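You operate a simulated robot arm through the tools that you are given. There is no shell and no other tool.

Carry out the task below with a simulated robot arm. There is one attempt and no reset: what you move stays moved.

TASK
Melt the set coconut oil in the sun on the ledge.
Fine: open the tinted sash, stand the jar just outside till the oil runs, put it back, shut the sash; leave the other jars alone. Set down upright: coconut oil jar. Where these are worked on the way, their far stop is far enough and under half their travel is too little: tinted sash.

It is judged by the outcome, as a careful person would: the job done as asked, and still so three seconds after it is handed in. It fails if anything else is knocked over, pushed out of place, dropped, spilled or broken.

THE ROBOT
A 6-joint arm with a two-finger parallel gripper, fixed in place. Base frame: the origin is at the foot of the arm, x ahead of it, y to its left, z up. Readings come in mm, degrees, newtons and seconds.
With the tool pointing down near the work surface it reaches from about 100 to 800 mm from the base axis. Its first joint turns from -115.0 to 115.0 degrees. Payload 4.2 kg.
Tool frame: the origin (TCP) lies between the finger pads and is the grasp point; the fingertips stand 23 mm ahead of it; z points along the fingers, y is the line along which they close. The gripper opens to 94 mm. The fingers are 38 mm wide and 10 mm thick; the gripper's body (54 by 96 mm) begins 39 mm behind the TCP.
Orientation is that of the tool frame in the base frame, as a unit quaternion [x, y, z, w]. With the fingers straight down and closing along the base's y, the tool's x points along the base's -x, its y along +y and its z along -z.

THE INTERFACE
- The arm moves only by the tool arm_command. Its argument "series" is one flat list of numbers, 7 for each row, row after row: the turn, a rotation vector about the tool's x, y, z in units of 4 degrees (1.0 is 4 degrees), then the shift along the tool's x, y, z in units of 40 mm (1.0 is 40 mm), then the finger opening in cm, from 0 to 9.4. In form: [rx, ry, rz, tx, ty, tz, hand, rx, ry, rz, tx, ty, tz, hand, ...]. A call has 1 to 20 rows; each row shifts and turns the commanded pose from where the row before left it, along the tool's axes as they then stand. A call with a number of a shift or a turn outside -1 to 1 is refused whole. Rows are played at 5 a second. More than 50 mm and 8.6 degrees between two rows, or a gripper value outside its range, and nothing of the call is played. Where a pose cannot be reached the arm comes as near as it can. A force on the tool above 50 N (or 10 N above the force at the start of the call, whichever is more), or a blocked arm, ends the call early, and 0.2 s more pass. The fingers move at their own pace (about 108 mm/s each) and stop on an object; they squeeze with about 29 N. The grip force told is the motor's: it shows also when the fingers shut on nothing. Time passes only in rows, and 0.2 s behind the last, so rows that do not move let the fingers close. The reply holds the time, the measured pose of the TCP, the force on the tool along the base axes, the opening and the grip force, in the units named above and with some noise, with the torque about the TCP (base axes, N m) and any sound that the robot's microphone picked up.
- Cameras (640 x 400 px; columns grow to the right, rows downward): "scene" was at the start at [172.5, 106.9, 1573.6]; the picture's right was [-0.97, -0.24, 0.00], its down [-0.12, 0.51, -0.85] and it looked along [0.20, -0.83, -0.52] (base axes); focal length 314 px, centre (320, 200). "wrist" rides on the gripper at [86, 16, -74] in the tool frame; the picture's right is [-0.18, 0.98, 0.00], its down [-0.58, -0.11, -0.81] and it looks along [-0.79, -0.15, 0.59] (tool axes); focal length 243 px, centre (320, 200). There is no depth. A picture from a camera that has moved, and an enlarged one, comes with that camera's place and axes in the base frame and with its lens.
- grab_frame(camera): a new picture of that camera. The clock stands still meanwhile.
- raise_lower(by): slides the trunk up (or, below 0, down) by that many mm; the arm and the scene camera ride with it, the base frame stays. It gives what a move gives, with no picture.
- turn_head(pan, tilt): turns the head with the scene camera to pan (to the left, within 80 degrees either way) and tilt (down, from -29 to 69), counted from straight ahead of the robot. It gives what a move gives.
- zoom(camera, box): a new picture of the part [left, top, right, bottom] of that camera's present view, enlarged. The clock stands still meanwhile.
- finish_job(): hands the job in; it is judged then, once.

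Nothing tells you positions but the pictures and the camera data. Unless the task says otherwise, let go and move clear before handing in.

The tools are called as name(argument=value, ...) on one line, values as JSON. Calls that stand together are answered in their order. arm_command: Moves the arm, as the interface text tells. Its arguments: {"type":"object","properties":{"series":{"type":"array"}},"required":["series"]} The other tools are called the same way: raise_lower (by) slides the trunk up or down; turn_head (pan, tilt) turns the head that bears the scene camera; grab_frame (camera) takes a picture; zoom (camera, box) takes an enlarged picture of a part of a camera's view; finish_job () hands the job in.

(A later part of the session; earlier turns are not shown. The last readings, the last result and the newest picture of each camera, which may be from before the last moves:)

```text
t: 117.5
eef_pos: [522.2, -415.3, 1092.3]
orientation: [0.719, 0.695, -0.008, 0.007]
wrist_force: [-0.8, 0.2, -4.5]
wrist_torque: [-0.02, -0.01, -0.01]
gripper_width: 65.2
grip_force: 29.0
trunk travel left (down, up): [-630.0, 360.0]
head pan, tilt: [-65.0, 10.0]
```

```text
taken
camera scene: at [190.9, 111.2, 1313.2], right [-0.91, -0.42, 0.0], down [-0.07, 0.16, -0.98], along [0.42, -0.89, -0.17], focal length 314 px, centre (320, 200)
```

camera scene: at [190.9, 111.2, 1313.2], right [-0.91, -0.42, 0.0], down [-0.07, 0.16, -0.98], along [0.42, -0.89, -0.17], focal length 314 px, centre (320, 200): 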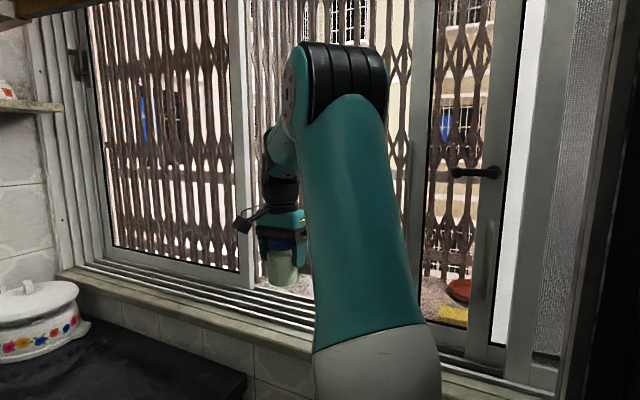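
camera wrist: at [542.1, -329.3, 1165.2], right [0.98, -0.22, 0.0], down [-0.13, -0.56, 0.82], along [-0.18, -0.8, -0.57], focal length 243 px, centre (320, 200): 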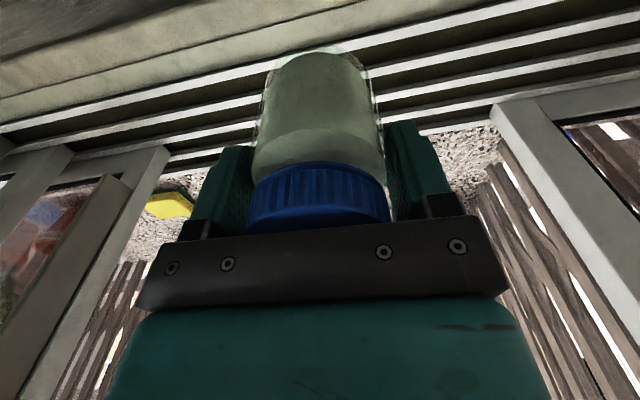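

Jar is over the tracks with good clearance. The elbow should keep clear of the open sash's stile, so I'll drift toward x ≈ 560 as I go out to y ≈ -612.

arm_command(series=[0, 0, 0, -0.6, 0.3, 0, 5.5, 0, 0, 0, -0.8, 0.3, 0, 5.5, 0, 0, 0, -0.8, 0.3, 0, 5.5])

grab_frame(camera="scene")

grab_frame(camera="wrist")

```text
t: 118.3
eef_pos: [556.0, -505.4, 1094.7]
orientation: [0.719, 0.695, -0.007, 0.006]
wrist_force: [-0.4, 1.8, -3.2]
wrist_torque: [-0.05, 0.0, -0.01]
gripper_width: 65.4
grip_force: 28.5
trunk travel left (down, up): [-630.0, 360.0]
head pan, tilt: [-65.0, 10.0]
```

```text
taken
camera scene: at [190.6, 111.5, 1313.3], right [-0.91, -0.42, 0.0], down [-0.07, 0.16, -0.98], along [0.42, -0.89, -0.17], focal length 314 px, centre (320, 200)
```

scene: 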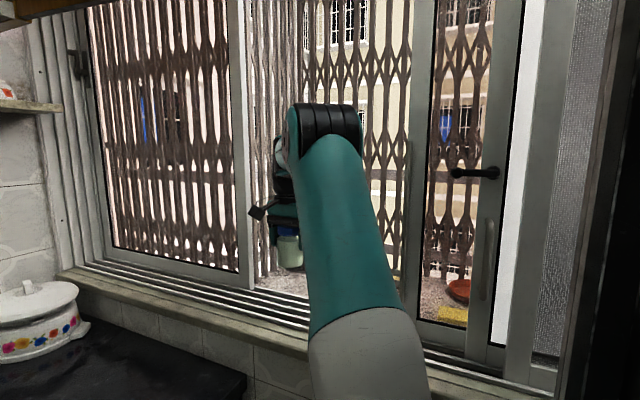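

```text
taken
camera wrist: at [575.8, -418.0, 1166.8], right [0.98, -0.22, 0.0], down [-0.13, -0.56, 0.82], along [-0.18, -0.8, -0.57], focal length 243 px, centre (320, 200)
```

wrist: 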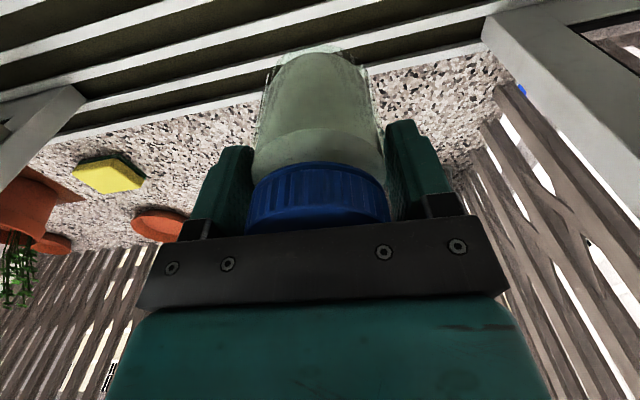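

Elbow is crossing the opening near x 440, clear of both stiles. Continue out to y ≈ -612.

arm_command(series=[0, 0, 0, -0.7, 0.05, 0, 5.5, 0, 0, 0, -0.8, 0.05, 0, 5.5, 0, 0, 0, -0.8, 0.05, 0, 5.5, 0, 0, 0, -0.4, 0.05, 0, 5.5])

grab_frame(camera="scene")

grab_frame(camera="wrist")

```text
t: 119.3
eef_pos: [560.1, -613.2, 1097.6]
orientation: [0.72, 0.694, -0.008, 0.006]
wrist_force: [0.5, 1.6, -1.9]
wrist_torque: [-0.07, 0.05, -0.01]
gripper_width: 65.2
grip_force: 29.0
trunk travel left (down, up): [-630.0, 360.0]
head pan, tilt: [-65.0, 10.0]
```

```text
taken
camera scene: at [191.0, 111.7, 1313.2], right [-0.91, -0.42, 0.0], down [-0.07, 0.16, -0.98], along [0.42, -0.89, -0.17], focal length 314 px, centre (320, 200)
```

scene: 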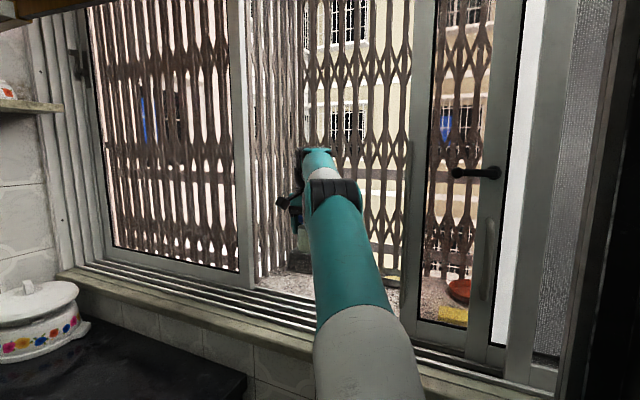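

```text
taken
camera wrist: at [580.7, -525.6, 1168.7], right [0.98, -0.22, 0.0], down [-0.13, -0.56, 0.82], along [-0.18, -0.8, -0.58], focal length 243 px, centre (320, 200)
```

wrist: 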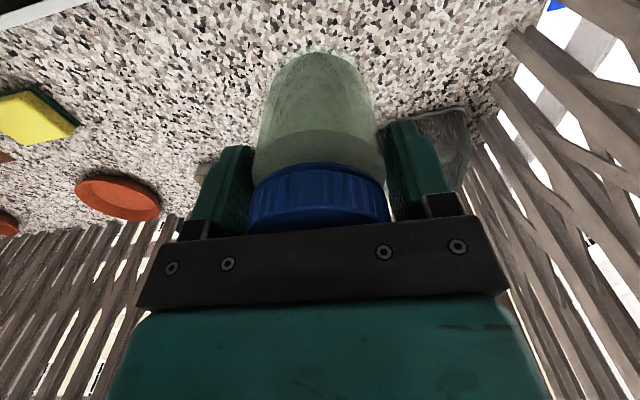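

The jar hangs over clear pebbled ledge; basin and tray are >80 mm behind it. Lower most of the way, then slowly to contact.

arm_command(series=[0, 0, 0, 0, 0, 0.6, 5.5, 0, 0, 0, 0, 0, 0.7, 5.5, 0, 0, 0, 0, 0, 0.7, 5.5, 0, 0, 0, 0, 0, 0.4, 5.5])

grab_frame(camera="wrist")

grab_frame(camera="scene")

```text
t: 120.3
eef_pos: [558.9, -615.1, 1002.1]
orientation: [0.72, 0.694, -0.008, 0.007]
wrist_force: [-0.6, 0.2, -3.6]
wrist_torque: [-0.02, 0.0, 0.0]
gripper_width: 65.1
grip_force: 29.6
trunk travel left (down, up): [-630.0, 360.0]
head pan, tilt: [-65.0, 10.0]
```

```text
taken
camera wrist: at [578.5, -528.4, 1073.8], right [0.98, -0.22, 0.0], down [-0.13, -0.56, 0.82], along [-0.18, -0.8, -0.57], focal length 243 px, centre (320, 200)
```

wrist: 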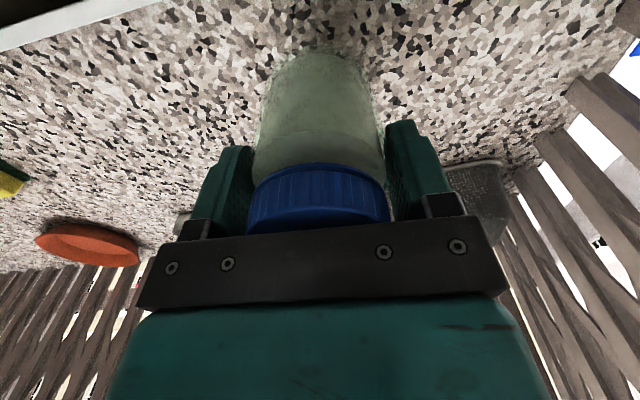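

```text
taken
camera scene: at [190.7, 111.3, 1313.4], right [-0.91, -0.42, 0.0], down [-0.07, 0.16, -0.98], along [0.42, -0.89, -0.17], focal length 314 px, centre (320, 200)
```

scene: 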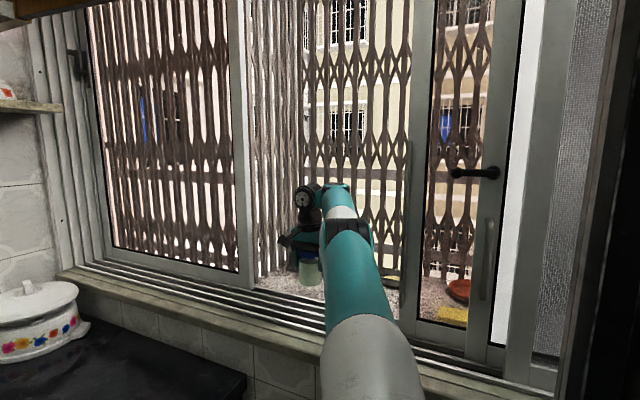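

arm_command(series=[0, 0, 0, 0, 0, 0.1, 5.5, 0, 0, 0, 0, 0, 0.1, 5.5, 0, 0, 0, 0, 0, 0.1, 5.5, 0, 0, 0, 0, 0, 0.1, 5.5, 0, 0, 0, 0, 0, 0.1, 5.5])

grab_frame(camera="wrist")

```text
t: 121.5
eef_pos: [559.9, -617.1, 980.4]
orientation: [0.72, 0.694, -0.008, 0.006]
wrist_force: [0.3, 0.2, -4.5]
wrist_torque: [0.0, -0.03, 0.0]
gripper_width: 65.3
grip_force: 29.1
trunk travel left (down, up): [-630.0, 360.0]
head pan, tilt: [-65.0, 10.0]
```

```text
taken
camera wrist: at [579.4, -529.5, 1053.3], right [0.98, -0.22, 0.0], down [-0.13, -0.56, 0.82], along [-0.18, -0.8, -0.57], focal length 243 px, centre (320, 200)
```

wrist: 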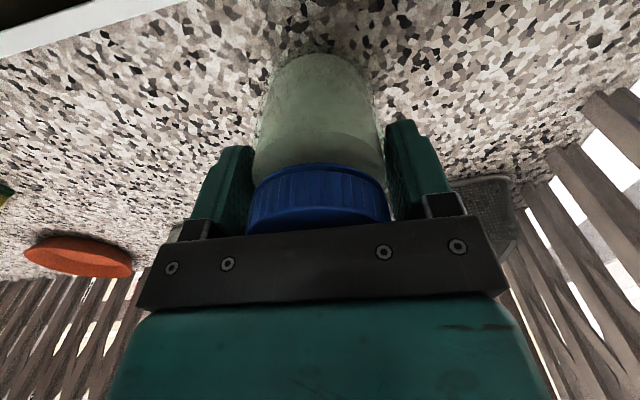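

arm_command(series=[0, 0, 0, 0, 0, 0.09, 5.5, 0, 0, 0, 0, 0, 0.09, 5.5, 0, 0, 0, 0, 0, 0.09, 5.5])

arm_command(series=[0, 0, 0, 0, 0, 0.08, 5.5, 0, 0, 0, 0, 0, 0.08, 5.5])

```text
t: 122.3
eef_pos: [559.5, -616.8, 970.2]
orientation: [0.72, 0.694, -0.008, 0.007]
wrist_force: [0.7, -0.1, -3.8]
wrist_torque: [0.02, 0.01, 0.01]
gripper_width: 65.2
grip_force: 28.7
trunk travel left (down, up): [-630.0, 360.0]
head pan, tilt: [-65.0, 10.0]
```

```text
t: 122.9
eef_pos: [560.5, -617.4, 963.6]
orientation: [0.719, 0.695, -0.009, 0.007]
wrist_force: [-0.1, 1.2, 0.2]
wrist_torque: [0.09, -0.1, 0.03]
gripper_width: 65.3
grip_force: 29.4
trunk travel left (down, up): [-630.0, 360.0]
head pan, tilt: [-65.0, 10.0]
```

Contact: the ledge now carries the jar (force changed from -4 to 0 N). One more millimetre, then open the fingers.

arm_command(series=[0, 0, 0, 0, 0, 0.04, 5.5, 0, 0, 0, 0, 0, 0, 5.5])

arm_command(series=[0, 0, 0, 0, 0, 0, 7, 0, 0, 0, 0, 0, 0, 9, 0, 0, 0, 0, 0, 0, 9.2])

grab_frame(camera="wrist")

```text
t: 123.5
eef_pos: [559.5, -617.5, 964.1]
orientation: [0.719, 0.695, -0.009, 0.009]
wrist_force: [0.1, 2.8, 14.9]
wrist_torque: [0.66, -0.03, 0.02]
gripper_width: 65.4
grip_force: 28.8
trunk travel left (down, up): [-630.0, 360.0]
head pan, tilt: [-65.0, 10.0]
```

```text
t: 124.3
eef_pos: [558.4, -616.6, 962.7]
orientation: [0.719, 0.694, -0.008, 0.007]
wrist_force: [1.4, 0.2, 0.5]
wrist_torque: [0.0, 0.01, 0.01]
gripper_width: 91.8
grip_force: 0.1
trunk travel left (down, up): [-630.0, 360.0]
head pan, tilt: [-65.0, 10.0]
```

```text
taken
camera wrist: at [579.1, -529.6, 1034.3], right [0.98, -0.22, 0.0], down [-0.13, -0.56, 0.82], along [-0.18, -0.8, -0.57], focal length 243 px, centre (320, 200)
```

wrist: 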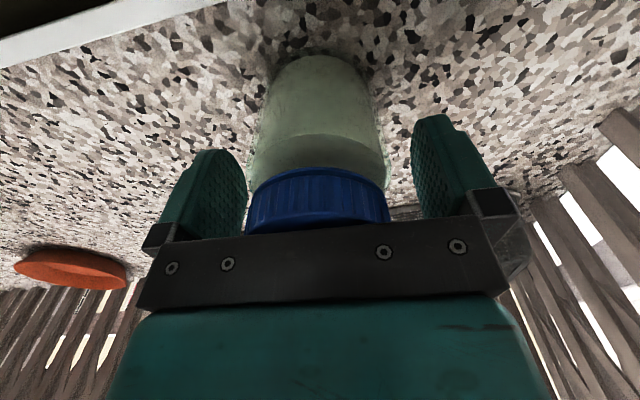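

The jar stands upright on its own. Lift straight off so the arm does not shade it, and watch the oil.

arm_command(series=[0, 0, 0, 0, 0, -0.4, 9.2, 0, 0, 0, 0, 0, -0.7, 9.2, 0, 0, 0, 0, 0, -0.8, 9.2, 0, 0, 0, 0, 0, -0.8, 9.2, 0, 0, 0, 0, 0, -0.8, 9.2, 0, 0, 0, 0, 0, -0.5, 9.2])

grab_frame(camera="wrist")

zoom(camera="scene", box=[240, 200, 420, 320])

```text
t: 125.7
eef_pos: [559.8, -612.7, 1122.3]
orientation: [0.719, 0.695, -0.007, 0.006]
wrist_force: [-0.2, 0.7, -0.1]
wrist_torque: [0.01, -0.01, 0.01]
gripper_width: 92.1
grip_force: 0.0
trunk travel left (down, up): [-630.0, 360.0]
head pan, tilt: [-65.0, 10.0]
```

```text
taken
camera wrist: at [579.5, -526.4, 1194.2], right [0.98, -0.22, 0.0], down [-0.13, -0.56, 0.82], along [-0.18, -0.8, -0.58], focal length 243 px, centre (320, 200)
```

wrist: 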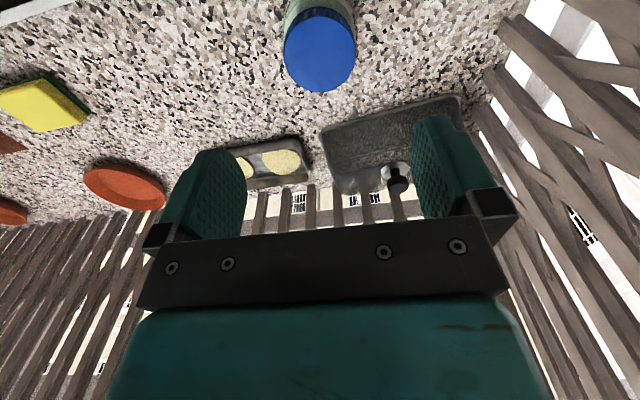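

```text
3.33 times, centred on (330, 260) of scene
camera zoom: at [190.7, 111.2, 1313.3], right [-0.91, -0.42, 0.0], down [-0.07, 0.16, -0.98], along [0.42, -0.89, -0.17], focal length 1046 px, centre (287, 0)
```

zoom: 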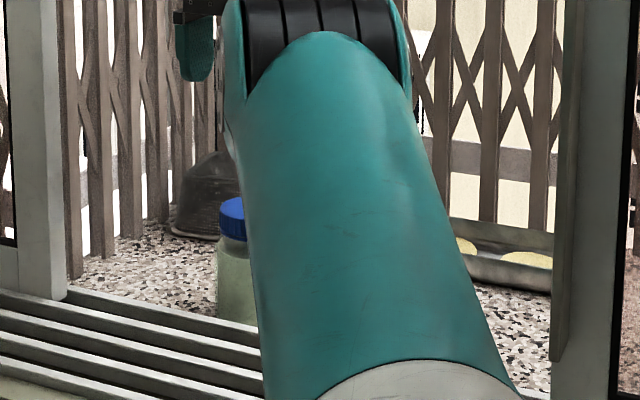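

The jar stands upright in the light. I'll withdraw the arm back to the window plane so nothing shades it, then wait and look.

arm_command(series=[0, 0, 0, 0.7, 0, 0, 9.2, 0, 0, 0, 0.9, 0, 0, 9.2, 0, 0, 0, 0.9, 0, 0, 9.2, 0, 0, 0, 0.9, 0, 0, 9.2, 0, 0, 0, 0.9, 0, 0, 9.2, 0, 0, 0, 0, 0, 0, 9.2, 0, 0, 0, 0, 0, 0, 9.2, 0, 0, 0, 0, 0, 0, 9.2, 0, 0, 0, 0, 0, 0, 9.2, 0, 0, 0, 0, 0, 0, 9.2])

grab_frame(camera="wrist")

zoom(camera="scene", box=[220, 200, 400, 320])

```text
t: 127.9
eef_pos: [582.9, -459.0, 1141.4]
orientation: [0.72, 0.694, -0.009, 0.005]
wrist_force: [-0.5, 0.0, 0.6]
wrist_torque: [-0.01, -0.01, 0.01]
gripper_width: 91.7
grip_force: 0.1
out of reach, approached as far as the arm can: row 4, 5
trunk travel left (down, up): [-630.0, 360.0]
head pan, tilt: [-65.0, 10.0]
```

```text
taken
camera wrist: at [602.1, -372.0, 1214.0], right [0.98, -0.22, 0.0], down [-0.13, -0.56, 0.82], along [-0.18, -0.8, -0.58], focal length 243 px, centre (320, 200)
```

wrist: 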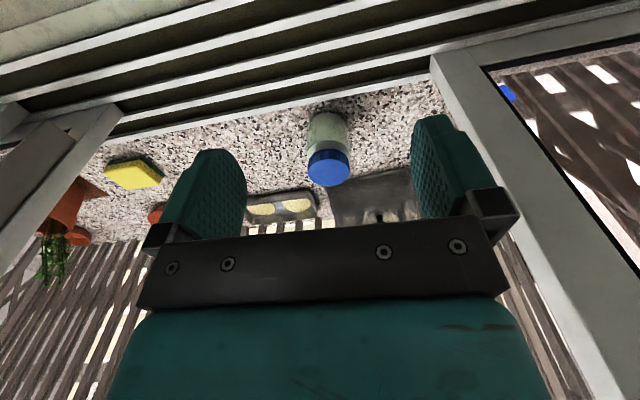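

```text
3.33 times, centred on (310, 260) of scene
camera zoom: at [190.7, 111.3, 1313.3], right [-0.91, -0.42, 0.0], down [-0.07, 0.16, -0.98], along [0.42, -0.89, -0.17], focal length 1046 px, centre (353, 0)
```

zoom: 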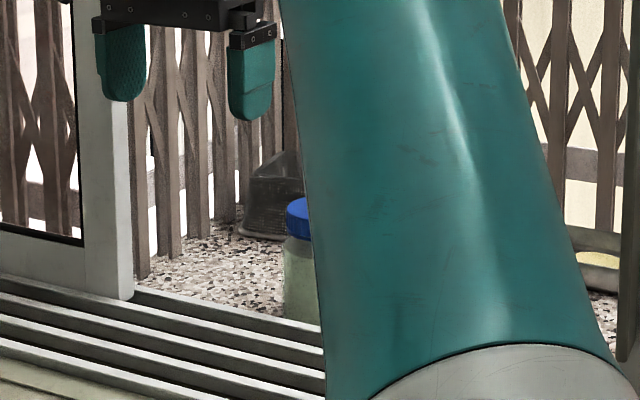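

Now wait in place and watch the jar's contents.

zoom(camera="wrist", box=[290, 95, 370, 195])

arm_command(series=[0, 0, 0, 0, 0, 0, 9.2, 0, 0, 0, 0, 0, 0, 9.2, 0, 0, 0, 0, 0, 0, 9.2, 0, 0, 0, 0, 0, 0, 9.2, 0, 0, 0, 0, 0, 0, 9.2, 0, 0, 0, 0, 0, 0, 9.2, 0, 0, 0, 0, 0, 0, 9.2, 0, 0, 0, 0, 0, 0, 9.2, 0, 0, 0, 0, 0, 0, 9.2, 0, 0, 0, 0, 0, 0, 9.2, 0, 0, 0, 0, 0, 0, 9.2, 0, 0, 0, 0, 0, 0, 9.2, 0, 0, 0, 0, 0, 0, 9.2, 0, 0, 0, 0, 0, 0, 9.2, 0, 0, 0, 0, 0, 0, 9.2, 0, 0, 0, 0, 0, 0, 9.2, 0, 0, 0, 0, 0, 0, 9.2, 0, 0, 0, 0, 0, 0, 9.2, 0, 0, 0, 0, 0, 0, 9.2, 0, 0, 0, 0, 0, 0, 9.2])

zoom(camera="wrist", box=[290, 95, 370, 195])

```text
4.00 times, centred on (330, 145) of wrist
camera zoom: at [602.1, -372.0, 1214.0], right [0.98, -0.22, 0.0], down [-0.13, -0.56, 0.82], along [-0.18, -0.8, -0.58], focal length 970 px, centre (280, 420)
```

zoom: 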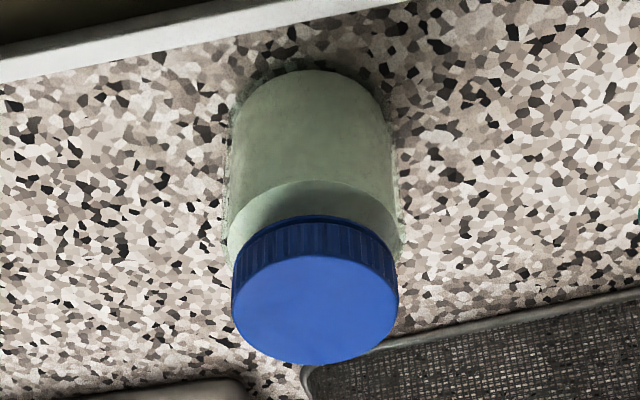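

```text
t: 132.1
eef_pos: [583.1, -459.8, 1142.0]
orientation: [0.719, 0.695, -0.008, 0.005]
wrist_force: [-0.4, 0.4, 0.2]
wrist_torque: [-0.04, 0.0, 0.01]
gripper_width: 92.2
grip_force: 0.0
trunk travel left (down, up): [-630.0, 360.0]
head pan, tilt: [-65.0, 10.0]
```

```text
4.00 times, centred on (330, 145) of wrist
camera zoom: at [602.1, -372.0, 1214.0], right [0.98, -0.22, 0.0], down [-0.13, -0.56, 0.82], along [-0.18, -0.8, -0.58], focal length 970 px, centre (280, 420)
```

zoom: 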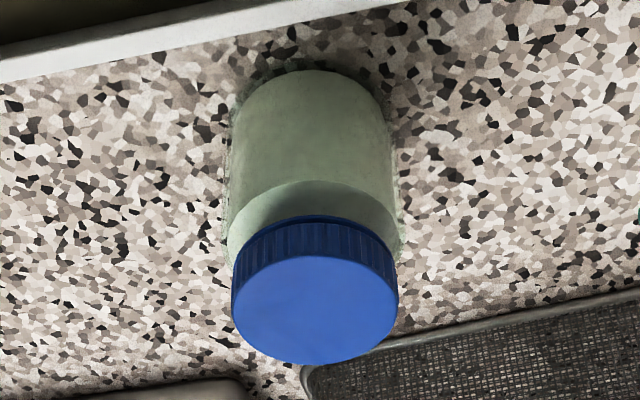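

Still cloudy and set. Keep waiting.

arm_command(series=[0, 0, 0, 0, 0, 0, 9.2, 0, 0, 0, 0, 0, 0, 9.2, 0, 0, 0, 0, 0, 0, 9.2, 0, 0, 0, 0, 0, 0, 9.2, 0, 0, 0, 0, 0, 0, 9.2, 0, 0, 0, 0, 0, 0, 9.2, 0, 0, 0, 0, 0, 0, 9.2, 0, 0, 0, 0, 0, 0, 9.2, 0, 0, 0, 0, 0, 0, 9.2, 0, 0, 0, 0, 0, 0, 9.2, 0, 0, 0, 0, 0, 0, 9.2, 0, 0, 0, 0, 0, 0, 9.2, 0, 0, 0, 0, 0, 0, 9.2, 0, 0, 0, 0, 0, 0, 9.2, 0, 0, 0, 0, 0, 0, 9.2, 0, 0, 0, 0, 0, 0, 9.2, 0, 0, 0, 0, 0, 0, 9.2, 0, 0, 0, 0, 0, 0, 9.2, 0, 0, 0, 0, 0, 0, 9.2, 0, 0, 0, 0, 0, 0, 9.2])

arm_command(series=[0, 0, 0, 0, 0, 0, 9.2, 0, 0, 0, 0, 0, 0, 9.2, 0, 0, 0, 0, 0, 0, 9.2, 0, 0, 0, 0, 0, 0, 9.2, 0, 0, 0, 0, 0, 0, 9.2, 0, 0, 0, 0, 0, 0, 9.2, 0, 0, 0, 0, 0, 0, 9.2, 0, 0, 0, 0, 0, 0, 9.2, 0, 0, 0, 0, 0, 0, 9.2, 0, 0, 0, 0, 0, 0, 9.2, 0, 0, 0, 0, 0, 0, 9.2, 0, 0, 0, 0, 0, 0, 9.2, 0, 0, 0, 0, 0, 0, 9.2, 0, 0, 0, 0, 0, 0, 9.2, 0, 0, 0, 0, 0, 0, 9.2, 0, 0, 0, 0, 0, 0, 9.2, 0, 0, 0, 0, 0, 0, 9.2, 0, 0, 0, 0, 0, 0, 9.2, 0, 0, 0, 0, 0, 0, 9.2, 0, 0, 0, 0, 0, 0, 9.2])

zoom(camera="wrist", box=[290, 95, 370, 195])

arm_command(series=[0, 0, 0, 0, 0, 0, 9.2, 0, 0, 0, 0, 0, 0, 9.2, 0, 0, 0, 0, 0, 0, 9.2, 0, 0, 0, 0, 0, 0, 9.2, 0, 0, 0, 0, 0, 0, 9.2, 0, 0, 0, 0, 0, 0, 9.2, 0, 0, 0, 0, 0, 0, 9.2, 0, 0, 0, 0, 0, 0, 9.2, 0, 0, 0, 0, 0, 0, 9.2, 0, 0, 0, 0, 0, 0, 9.2, 0, 0, 0, 0, 0, 0, 9.2, 0, 0, 0, 0, 0, 0, 9.2, 0, 0, 0, 0, 0, 0, 9.2, 0, 0, 0, 0, 0, 0, 9.2, 0, 0, 0, 0, 0, 0, 9.2, 0, 0, 0, 0, 0, 0, 9.2, 0, 0, 0, 0, 0, 0, 9.2, 0, 0, 0, 0, 0, 0, 9.2, 0, 0, 0, 0, 0, 0, 9.2, 0, 0, 0, 0, 0, 0, 9.2])

arm_command(series=[0, 0, 0, 0, 0, 0, 9.2, 0, 0, 0, 0, 0, 0, 9.2, 0, 0, 0, 0, 0, 0, 9.2, 0, 0, 0, 0, 0, 0, 9.2, 0, 0, 0, 0, 0, 0, 9.2, 0, 0, 0, 0, 0, 0, 9.2, 0, 0, 0, 0, 0, 0, 9.2, 0, 0, 0, 0, 0, 0, 9.2, 0, 0, 0, 0, 0, 0, 9.2, 0, 0, 0, 0, 0, 0, 9.2, 0, 0, 0, 0, 0, 0, 9.2, 0, 0, 0, 0, 0, 0, 9.2, 0, 0, 0, 0, 0, 0, 9.2, 0, 0, 0, 0, 0, 0, 9.2, 0, 0, 0, 0, 0, 0, 9.2, 0, 0, 0, 0, 0, 0, 9.2, 0, 0, 0, 0, 0, 0, 9.2, 0, 0, 0, 0, 0, 0, 9.2, 0, 0, 0, 0, 0, 0, 9.2, 0, 0, 0, 0, 0, 0, 9.2])

zoom(camera="wrist", box=[290, 95, 370, 195])

```text
t: 136.3
eef_pos: [581.9, -459.8, 1141.6]
orientation: [0.719, 0.695, -0.007, 0.006]
wrist_force: [-0.7, -0.3, 0.3]
wrist_torque: [-0.01, 0.01, 0.0]
gripper_width: 91.8
grip_force: 0.1
trunk travel left (down, up): [-630.0, 360.0]
head pan, tilt: [-65.0, 10.0]
```

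```text
t: 140.5
eef_pos: [582.8, -459.9, 1140.5]
orientation: [0.719, 0.695, -0.009, 0.005]
wrist_force: [-0.3, 0.2, -0.7]
wrist_torque: [-0.02, -0.01, -0.01]
gripper_width: 91.9
grip_force: 0.0
trunk travel left (down, up): [-630.0, 360.0]
head pan, tilt: [-65.0, 10.0]
```

```text
4.00 times, centred on (330, 145) of wrist
camera zoom: at [602.1, -372.0, 1214.0], right [0.98, -0.22, 0.0], down [-0.13, -0.56, 0.82], along [-0.18, -0.8, -0.58], focal length 970 px, centre (280, 420)
```

zoom: 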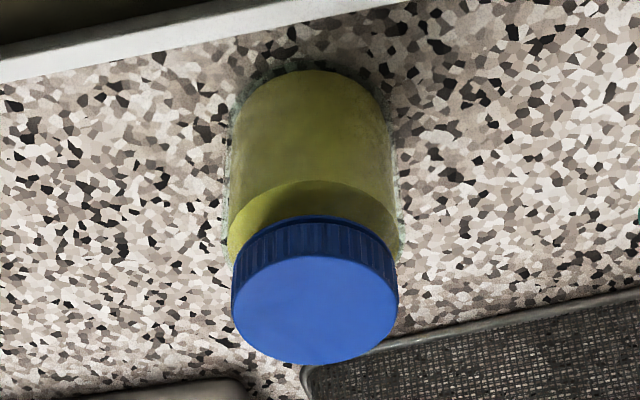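

```text
t: 144.7
eef_pos: [582.0, -458.8, 1141.9]
orientation: [0.72, 0.694, -0.009, 0.005]
wrist_force: [-0.8, -0.8, -0.8]
wrist_torque: [-0.02, 0.03, 0.02]
gripper_width: 91.9
grip_force: 0.1
trunk travel left (down, up): [-630.0, 360.0]
head pan, tilt: [-65.0, 10.0]
```

```text
t: 148.9
eef_pos: [583.1, -459.9, 1142.3]
orientation: [0.72, 0.694, -0.007, 0.005]
wrist_force: [-0.3, -0.4, -1.2]
wrist_torque: [0.01, 0.0, -0.02]
gripper_width: 92.2
grip_force: 0.0
trunk travel left (down, up): [-630.0, 360.0]
head pan, tilt: [-65.0, 10.0]
```

```text
4.00 times, centred on (330, 145) of wrist
camera zoom: at [602.1, -372.0, 1214.0], right [0.98, -0.22, 0.0], down [-0.13, -0.56, 0.82], along [-0.18, -0.8, -0.58], focal length 970 px, centre (280, 420)
```

zoom: 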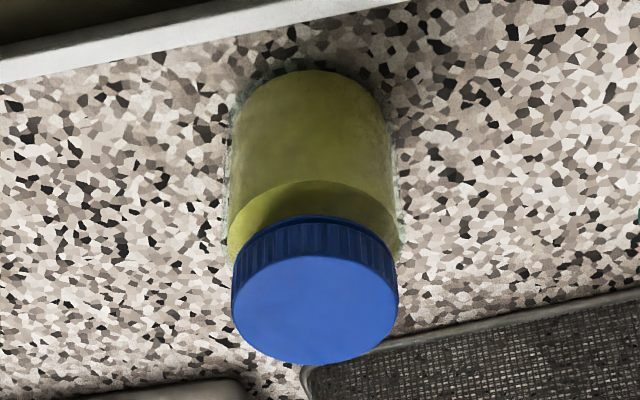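

The oil has turned clear yellow and stays so: it has melted. Go back out over the jar.

arm_command(series=[0, 0, 0, -0.77, -0.09, 0.1, 9.2, 0, 0, 0, -0.77, -0.09, 0.1, 9.2, 0, 0, 0, -0.77, -0.09, 0.1, 9.2, 0, 0, 0, -0.77, -0.09, 0.1, 9.2, 0, 0, 0, -0.77, -0.09, 0.1, 9.2])

grab_frame(camera="wrist")

```text
t: 150.1
eef_pos: [559.5, -611.6, 1125.2]
orientation: [0.719, 0.695, -0.007, 0.006]
wrist_force: [-0.5, 1.8, 1.4]
wrist_torque: [-0.03, -0.04, 0.0]
gripper_width: 91.8
grip_force: 0.0
trunk travel left (down, up): [-630.0, 360.0]
head pan, tilt: [-65.0, 10.0]
```

```text
taken
camera wrist: at [578.7, -524.4, 1196.7], right [0.98, -0.22, 0.0], down [-0.13, -0.56, 0.82], along [-0.18, -0.8, -0.58], focal length 243 px, centre (320, 200)
```

wrist: 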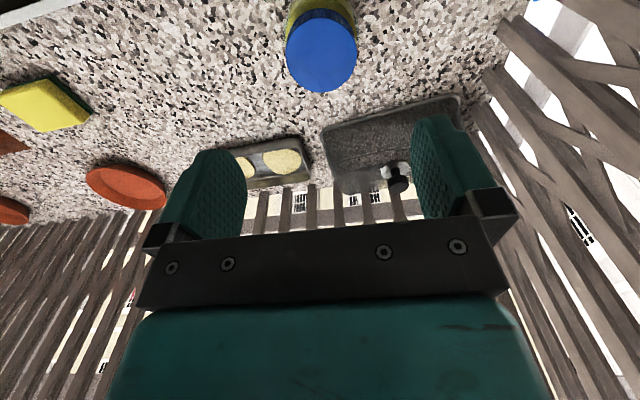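

Aligned. Descend over the jar.

arm_command(series=[0, 0, 0, 0, 0, 0.8, 9.2, 0, 0, 0, 0, 0, 0.8, 9.2, 0, 0, 0, 0, 0, 0.8, 9.2, 0, 0, 0, 0, 0, 0.8, 9.2, 0, 0, 0, 0, 0, 0.7, 9.2])

grab_frame(camera="wrist")

```text
t: 151.3
eef_pos: [560.2, -617.2, 967.9]
orientation: [0.72, 0.694, -0.008, 0.006]
wrist_force: [-0.6, 0.1, 0.2]
wrist_torque: [0.01, 0.03, 0.0]
gripper_width: 91.8
grip_force: 0.2
trunk travel left (down, up): [-630.0, 360.0]
head pan, tilt: [-65.0, 10.0]
```

```text
taken
camera wrist: at [579.2, -529.2, 1040.2], right [0.98, -0.22, 0.0], down [-0.13, -0.56, 0.82], along [-0.18, -0.8, -0.57], focal length 243 px, centre (320, 200)
```

wrist: 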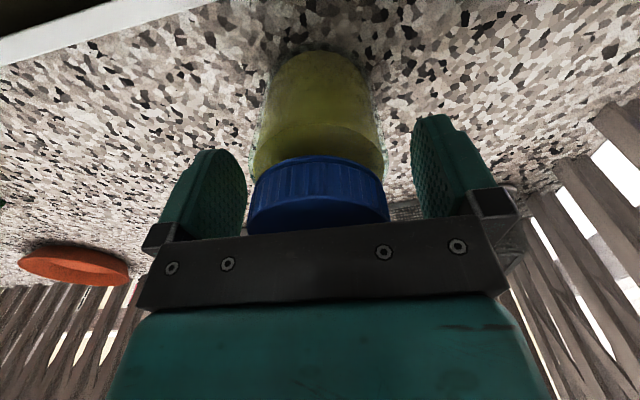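

arm_command(series=[0, 0, 0, 0, 0, 0.09, 9.2, 0, 0, 0, 0, 0, 0, 7, 0, 0, 0, 0, 0, 0, 6, 0, 0, 0, 0, 0, 0, 5.5, 0, 0, 0, 0, 0, 0, 5.5])

arm_command(series=[0, 0, 0, 0, 0, -0.2, 5.5, 0, 0, 0, 0, 0, -0.5, 5.5, 0, 0, 0, 0, 0, -0.7, 5.5, 0, 0, 0, 0, 0, -0.7, 5.5, 0, 0, 0, 0, 0, -0.7, 5.5, 0, 0, 0, 0, 0, -0.4, 5.5])

grab_frame(camera="wrist")

```text
t: 152.5
eef_pos: [559.4, -616.4, 964.6]
orientation: [0.72, 0.694, -0.008, 0.007]
wrist_force: [-1.4, 0.0, -0.2]
wrist_torque: [-0.04, 0.01, -0.01]
gripper_width: 64.9
grip_force: 29.4
trunk travel left (down, up): [-630.0, 360.0]
head pan, tilt: [-65.0, 10.0]
```

```text
t: 153.9
eef_pos: [559.5, -613.4, 1092.0]
orientation: [0.719, 0.695, -0.009, 0.006]
wrist_force: [-0.2, -0.2, -4.3]
wrist_torque: [-0.03, -0.01, 0.01]
gripper_width: 65.3
grip_force: 29.4
trunk travel left (down, up): [-630.0, 360.0]
head pan, tilt: [-65.0, 10.0]
```

```text
taken
camera wrist: at [579.2, -526.0, 1164.7], right [0.98, -0.22, 0.0], down [-0.13, -0.56, 0.82], along [-0.18, -0.8, -0.57], focal length 243 px, centre (320, 200)
```

wrist: 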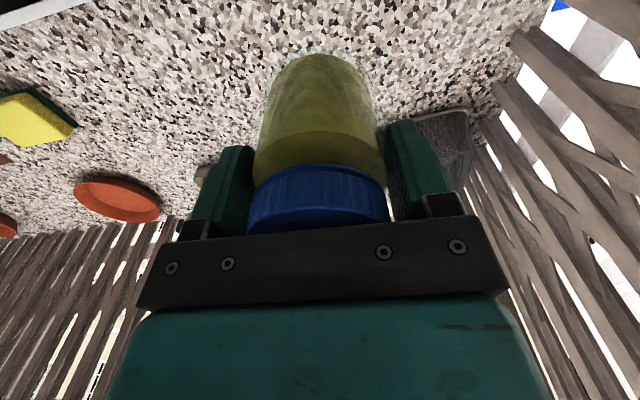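

Jar in hand with clear golden oil. Retrace the path back through the opening.

arm_command(series=[0, 0, 0, 0.6, -0.05, 0, 5.5, 0, 0, 0, 0.8, -0.06, 0, 5.5, 0, 0, 0, 0.8, -0.06, 0, 5.5, 0, 0, 0, 0.5, -0.03, 0, 5.5, 0, 0, 0, 0.74, -0.31, 0, 5.5, 0, 0, 0, 0.74, -0.31, 0, 5.5, 0, 0, 0, 0.74, -0.31, 0, 5.5, 0, 0, 0, 0.71, 0.12, 0, 5.5, 0, 0, 0, 0.71, 0.12, 0, 5.5, 0, 0, 0, 0.71, 0.12, 0, 5.5, 0, 0, 0, 0.71, 0.12, 0, 5.5])

grab_frame(camera="scene")

```text
t: 156.3
eef_pos: [610.0, -372.6, 1173.1]
orientation: [0.72, 0.694, -0.008, 0.006]
wrist_force: [0.2, -0.9, -3.5]
wrist_torque: [0.01, -0.01, -0.02]
gripper_width: 65.5
grip_force: 28.3
out of reach, approached as far as the arm can: row 3, 4, 5, 6, 7, 8, 9, 10, 11
trunk travel left (down, up): [-630.0, 360.0]
head pan, tilt: [-65.0, 10.0]
```

```text
taken
camera scene: at [190.7, 111.0, 1313.3], right [-0.91, -0.42, 0.0], down [-0.07, 0.16, -0.98], along [0.42, -0.89, -0.17], focal length 314 px, centre (320, 200)
```

scene: 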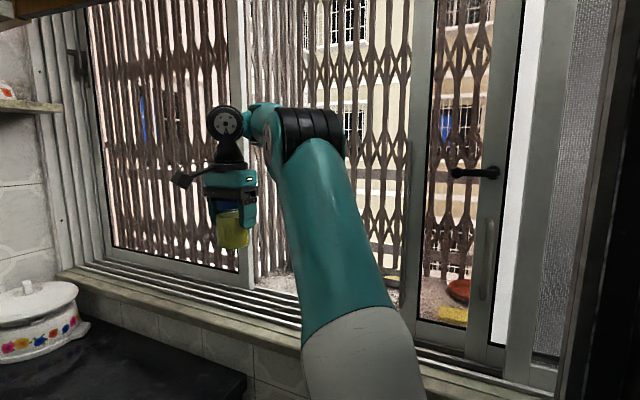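

The arm took a different fold on the way back but the jar is inside and upright at (610, -373, 1173). Move on toward the counter spot.

arm_command(series=[0, 0, 0, 0.3, 0.6, 0.3, 5.5, 0, 0, 0, 0.4, 0.6, 0.3, 5.5, 0, 0, 0, 0.4, 0.6, 0.3, 5.5])

grab_frame(camera="scene")

```text
t: 157.1
eef_pos: [683.6, -330.8, 1138.3]
orientation: [0.72, 0.694, -0.008, 0.007]
wrist_force: [-0.2, -1.2, -4.0]
wrist_torque: [0.01, -0.04, -0.02]
gripper_width: 65.1
grip_force: 29.5
trunk travel left (down, up): [-630.0, 360.0]
head pan, tilt: [-65.0, 10.0]
```

```text
taken
camera scene: at [190.5, 111.1, 1313.4], right [-0.91, -0.42, 0.0], down [-0.07, 0.16, -0.98], along [0.42, -0.89, -0.17], focal length 314 px, centre (320, 200)
```

scene: 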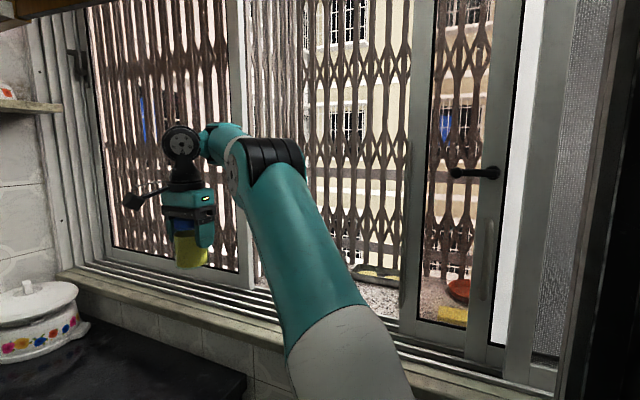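

arm_command(series=[0, 0, 0, 0.5, 0.33, 0.2, 5.5, 0, 0, 0, 0.6, 0.4, 0.25, 5.5, 0, 0, 0, 0.6, 0.4, 0.25, 5.5, 0, 0, 0, 0.5, 0.33, 0.2, 5.5, 0, 0, 0, 0.42, 0.24, 0.2, 5.5])

grab_frame(camera="wrist")

turn_head(pan=-45, tilt=30)

grab_frame(camera="scene")

```text
t: 158.3
eef_pos: [754.4, -231.0, 1091.5]
orientation: [0.72, 0.694, -0.009, 0.007]
wrist_force: [-0.3, -0.3, -2.9]
wrist_torque: [0.03, -0.02, 0.01]
gripper_width: 65.1
grip_force: 28.2
trunk travel left (down, up): [-630.0, 360.0]
head pan, tilt: [-65.0, 10.0]
```

```text
taken
camera wrist: at [774.8, -142.5, 1163.0], right [0.98, -0.22, 0.0], down [-0.13, -0.56, 0.82], along [-0.18, -0.8, -0.57], focal length 243 px, centre (320, 200)
```

wrist: 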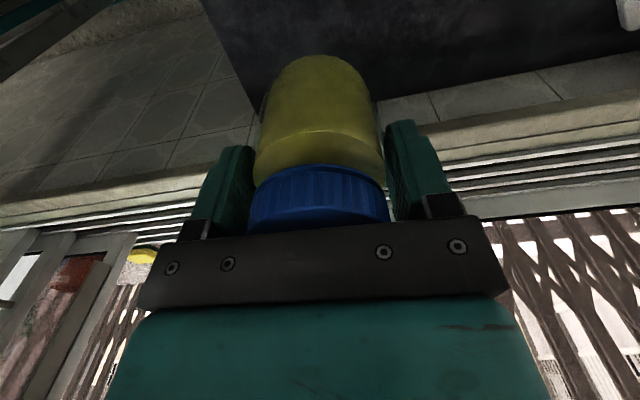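

```text
t: 159.1
eef_pos: [755.1, -230.6, 1090.3]
orientation: [0.72, 0.694, -0.008, 0.007]
wrist_force: [0.4, 0.3, -3.4]
wrist_torque: [0.0, 0.03, -0.02]
gripper_width: 65.0
grip_force: 29.1
trunk travel left (down, up): [-630.0, 360.0]
head pan, tilt: [-45.0, 30.0]
```

```text
taken
camera scene: at [215.5, 131.5, 1281.0], right [-0.71, -0.71, 0.0], down [-0.35, 0.35, -0.87], along [0.61, -0.61, -0.5], focal length 314 px, centre (320, 200)
```

scene: 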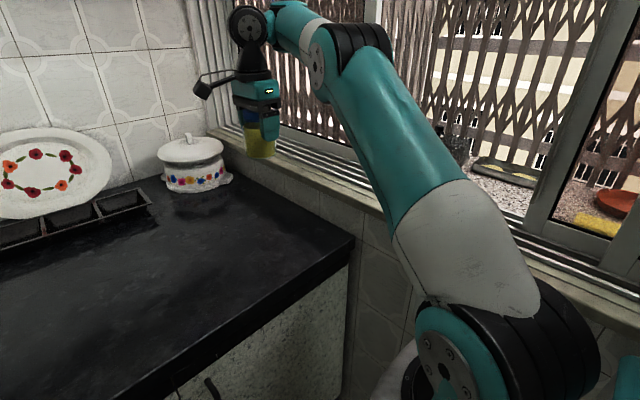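

Above its original spot. Lower most of the way.

arm_command(series=[0, 0, 0, 0, 0, 0.6, 5.5, 0, 0, 0, 0, 0, 0.8, 5.5, 0, 0, 0, 0, 0, 0.8, 5.5, 0, 0, 0, 0, 0, 0.8, 5.5, 0, 0, 0, 0, 0, 0.8, 5.5, 0, 0, 0, 0, 0, 0.8, 5.5, 0, 0, 0, 0, 0, 0.5, 5.5])

grab_frame(camera="scene")

grab_frame(camera="wrist")

```text
t: 160.7
eef_pos: [810.1, -247.2, 909.1]
orientation: [0.719, 0.695, -0.007, 0.006]
wrist_force: [0.0, 0.3, -4.0]
wrist_torque: [0.0, -0.04, 0.04]
gripper_width: 65.1
grip_force: 28.8
out of reach, approached as far as the arm can: row 1, 2, 3, 4, 5, 6
trunk travel left (down, up): [-630.0, 360.0]
head pan, tilt: [-45.0, 30.0]
```

```text
taken
camera scene: at [215.3, 131.7, 1281.0], right [-0.71, -0.71, 0.0], down [-0.35, 0.35, -0.87], along [0.61, -0.61, -0.5], focal length 314 px, centre (320, 200)
```

scene: 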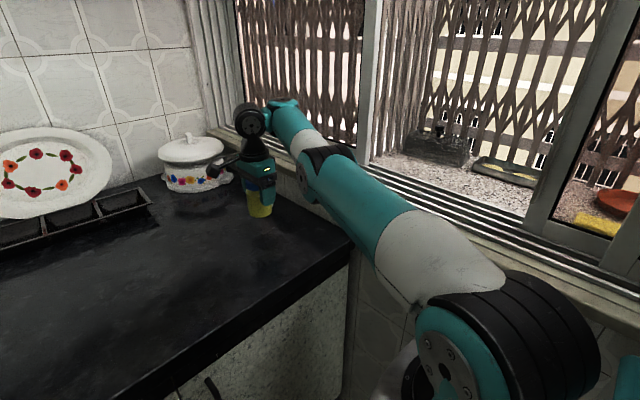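

```text
taken
camera wrist: at [830.2, -159.6, 981.7], right [0.98, -0.22, 0.0], down [-0.13, -0.56, 0.82], along [-0.18, -0.8, -0.57], focal length 243 px, centre (320, 200)
```

wrist: 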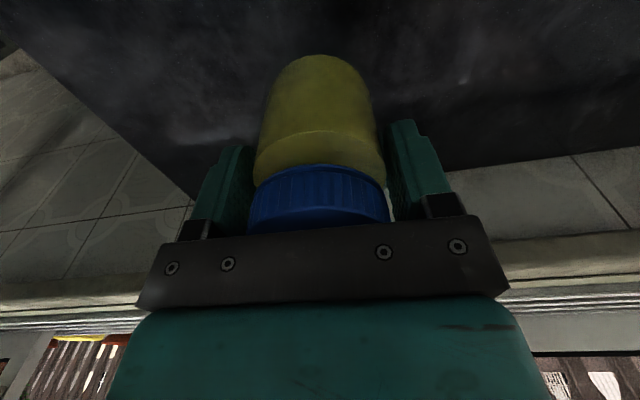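

The arm is in an awkward fold and drifted to (810, -247, 909) instead of going straight down; nothing touched. I'll go back up to where it was unflagged above the spot and use the trunk to lower the jar straight down instead.

arm_command(series=[0, 0, 0, 0, -0.1, -0.6, 5.5, 0, 0, 0, 0.05, -0.2, -0.7, 5.5, 0, 0, 0, 0.05, -0.2, -0.7, 5.5, 0, 0, 0, 0.05, -0.2, -0.7, 5.5, 0, 0, 0, 0.05, -0.2, -0.7, 5.5, 0, 0, 0, 0.05, -0.2, -0.7, 5.5, 0, 0, 0, 0.05, -0.2, -0.5, 5.5])

grab_frame(camera="scene")

```text
t: 162.3
eef_pos: [765.7, -228.8, 1093.9]
orientation: [0.719, 0.695, -0.009, 0.008]
wrist_force: [-0.4, 0.7, -4.7]
wrist_torque: [0.01, 0.02, 0.0]
gripper_width: 65.4
grip_force: 29.1
out of reach, approached as far as the arm can: row 2
trunk travel left (down, up): [-630.0, 360.0]
head pan, tilt: [-45.0, 30.0]
```

```text
taken
camera scene: at [215.8, 131.5, 1280.9], right [-0.71, -0.71, 0.0], down [-0.35, 0.35, -0.87], along [0.61, -0.61, -0.5], focal length 314 px, centre (320, 200)
```

scene: 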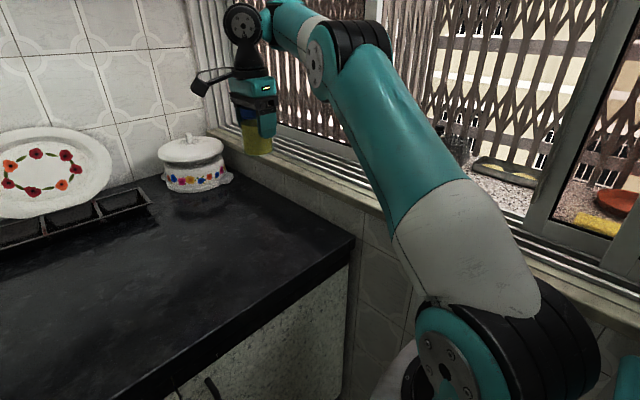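

Correct x by 10 mm, then lower by the trunk.

arm_command(series=[0, 0, 0, -0.03, -0.24, 0, 5.5])

raise_lower(by=-150)

grab_frame(camera="scene")

grab_frame(camera="wrist")

```text
t: 162.7
eef_pos: [755.6, -231.1, 1094.6]
orientation: [0.72, 0.694, -0.008, 0.006]
wrist_force: [0.2, 0.4, -2.9]
wrist_torque: [0.01, -0.01, -0.05]
gripper_width: 65.2
grip_force: 29.4
trunk travel left (down, up): [-630.0, 360.0]
head pan, tilt: [-45.0, 30.0]
```

```text
t: 164.5
eef_pos: [755.1, -230.8, 945.0]
orientation: [0.719, 0.695, -0.008, 0.006]
wrist_force: [0.6, -0.5, -4.0]
wrist_torque: [0.03, -0.04, -0.02]
gripper_width: 65.3
grip_force: 29.2
trunk travel left (down, up): [-480.0, 510.0]
head pan, tilt: [-45.0, 30.0]
```

```text
taken
camera scene: at [215.5, 131.6, 1131.0], right [-0.71, -0.71, 0.0], down [-0.35, 0.35, -0.87], along [0.61, -0.61, -0.5], focal length 314 px, centre (320, 200)
```

scene: 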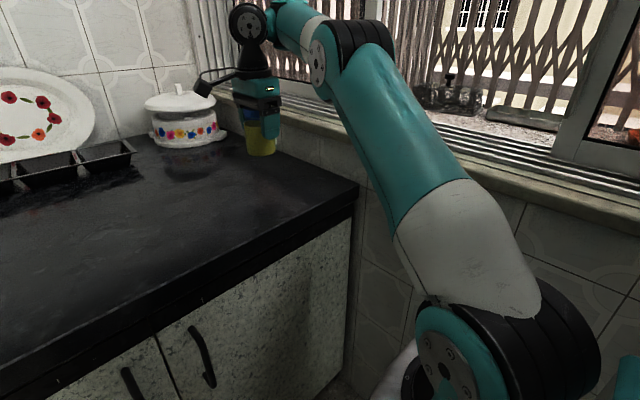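

```text
taken
camera wrist: at [775.1, -143.6, 1016.5], right [0.98, -0.22, 0.0], down [-0.13, -0.56, 0.82], along [-0.18, -0.8, -0.57], focal length 243 px, centre (320, 200)
```

wrist: 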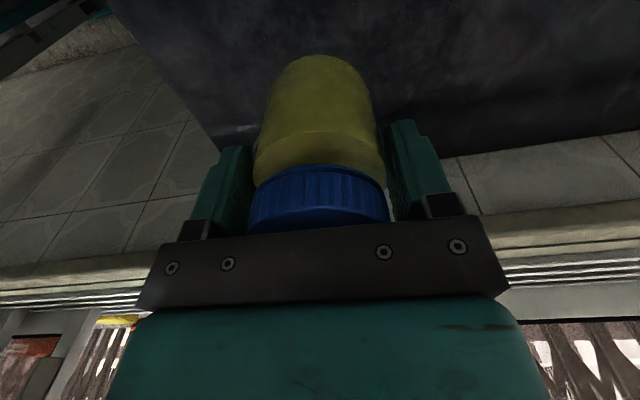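

raise_lower(by=-72)

raise_lower(by=-5)

```text
t: 165.6
eef_pos: [754.8, -230.8, 872.6]
orientation: [0.72, 0.694, -0.008, 0.006]
wrist_force: [0.1, 0.7, -3.5]
wrist_torque: [0.0, -0.01, 0.05]
gripper_width: 65.5
grip_force: 28.5
trunk travel left (down, up): [-408.0, 582.0]
head pan, tilt: [-45.0, 30.0]
```

```text
t: 166.1
eef_pos: [755.0, -231.2, 867.4]
orientation: [0.719, 0.695, -0.008, 0.007]
wrist_force: [-0.5, 0.6, -4.2]
wrist_torque: [-0.02, 0.0, -0.02]
gripper_width: 65.2
grip_force: 28.7
trunk travel left (down, up): [-403.0, 587.0]
head pan, tilt: [-45.0, 30.0]
```

raise_lower(by=-2)

raise_lower(by=-2)

```text
t: 166.7
eef_pos: [756.2, -231.4, 866.0]
orientation: [0.719, 0.695, -0.008, 0.007]
wrist_force: [-0.6, -0.3, -4.0]
wrist_torque: [-0.03, 0.0, 0.01]
gripper_width: 65.1
grip_force: 28.9
trunk travel left (down, up): [-401.0, 589.0]
head pan, tilt: [-45.0, 30.0]
```

```text
t: 167.2
eef_pos: [755.3, -230.9, 864.9]
orientation: [0.72, 0.693, -0.008, 0.007]
wrist_force: [1.2, -0.3, 5.0]
wrist_torque: [0.24, 0.01, 0.05]
gripper_width: 65.1
grip_force: 28.6
trunk travel left (down, up): [-399.0, 591.0]
head pan, tilt: [-45.0, 30.0]
```

The jar now rests on the counter at its original spot (force reversed to +5 N). Open the fingers and look.

arm_command(series=[0, 0, 0, 0, 0, 0, 7, 0, 0, 0, 0, 0, 0, 9, 0, 0, 0, 0, 0, 0, 9.4])

raise_lower(by=180)

grab_frame(camera="scene")

grab_frame(camera="wrist")

```text
t: 168.0
eef_pos: [756.0, -229.8, 863.0]
orientation: [0.72, 0.694, -0.008, 0.007]
wrist_force: [0.1, -0.4, -0.4]
wrist_torque: [0.01, 0.0, 0.01]
gripper_width: 93.7
grip_force: 0.0
trunk travel left (down, up): [-399.0, 591.0]
head pan, tilt: [-45.0, 30.0]
```

```text
t: 170.0
eef_pos: [753.8, -231.5, 1044.3]
orientation: [0.719, 0.695, -0.008, 0.006]
wrist_force: [-0.1, 0.4, 0.0]
wrist_torque: [0.01, 0.02, -0.01]
gripper_width: 94.0
grip_force: 0.0
trunk travel left (down, up): [-579.0, 411.0]
head pan, tilt: [-45.0, 30.0]
```

```text
taken
camera scene: at [215.3, 131.6, 1230.0], right [-0.71, -0.71, 0.0], down [-0.35, 0.35, -0.87], along [0.61, -0.61, -0.5], focal length 314 px, centre (320, 200)
```

scene: 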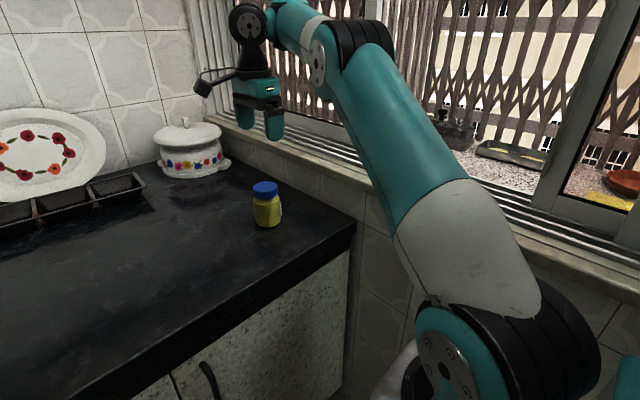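

```text
taken
camera wrist: at [775.0, -143.6, 1115.5], right [0.98, -0.22, 0.0], down [-0.13, -0.56, 0.82], along [-0.18, -0.8, -0.57], focal length 243 px, centre (320, 200)
```

wrist: 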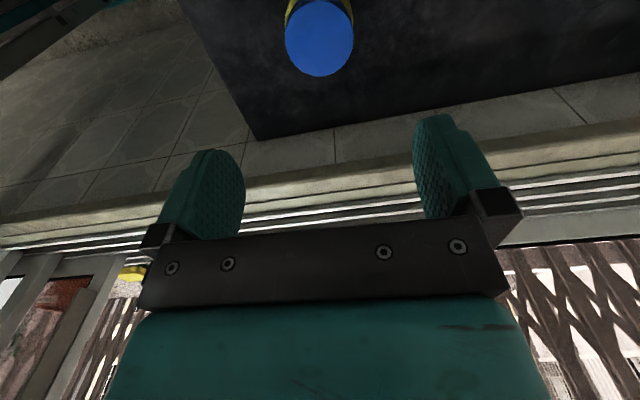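

The jar stands upright with melted oil where it was. Now shut the sash: bring the trunk to the earlier height and tilt the tool toward the window again.

raise_lower(by=51)

arm_command(series=[0, 0, 0, -0.57, -0.66, -0.25, 6, 0, 0, 0, -0.57, -0.66, -0.25, 6, 0, -1, 0, -0.375, -0.625, 0, 6, 0, -1, 0, -0.374, -0.625, 0.026, 6, 0, -1, 0, -0.371, -0.625, 0.052, 6, 0, -1, 0, -0.367, -0.625, 0.078, 6, 0, -1, 0, -0.36, -0.625, 0.103, 6])

turn_head(pan=-65, tilt=10)

grab_frame(camera="scene")

```text
t: 170.9
eef_pos: [755.1, -231.3, 1094.7]
orientation: [0.719, 0.694, -0.008, 0.006]
wrist_force: [0.0, 0.4, -1.0]
wrist_torque: [0.03, 0.0, 0.02]
gripper_width: 94.0
grip_force: 0.0
trunk travel left (down, up): [-630.0, 360.0]
head pan, tilt: [-45.0, 30.0]
```

```text
t: 172.5
eef_pos: [665.8, -378.6, 1205.5]
orientation: [0.707, 0.682, -0.134, 0.127]
wrist_force: [-0.3, -0.1, -0.5]
wrist_torque: [-0.02, 0.01, 0.04]
gripper_width: 60.1
grip_force: 0.1
out of reach, approached as far as the arm can: row 1, 2, 3, 4, 5, 6, 7
trunk travel left (down, up): [-630.0, 360.0]
head pan, tilt: [-45.0, 30.0]
```

```text
t: 173.3
eef_pos: [663.9, -377.2, 1206.5]
orientation: [0.707, 0.683, -0.133, 0.126]
wrist_force: [0.1, 0.0, -0.2]
wrist_torque: [0.01, -0.01, -0.03]
gripper_width: 59.9
grip_force: 0.1
trunk travel left (down, up): [-630.0, 360.0]
head pan, tilt: [-65.0, 10.0]
```

```text
taken
camera scene: at [190.8, 111.3, 1313.3], right [-0.91, -0.42, 0.0], down [-0.07, 0.16, -0.98], along [0.42, -0.89, -0.17], focal length 314 px, centre (320, 200)
```

scene: 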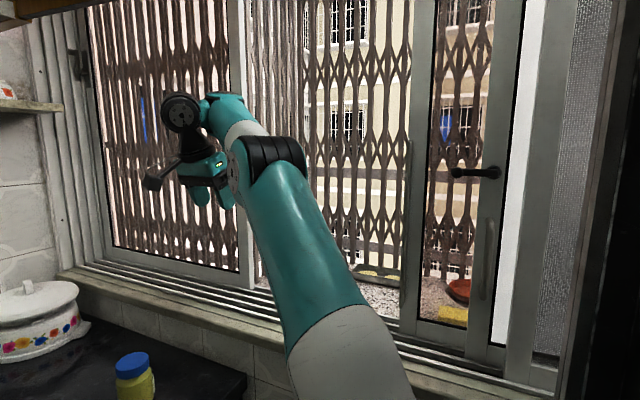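

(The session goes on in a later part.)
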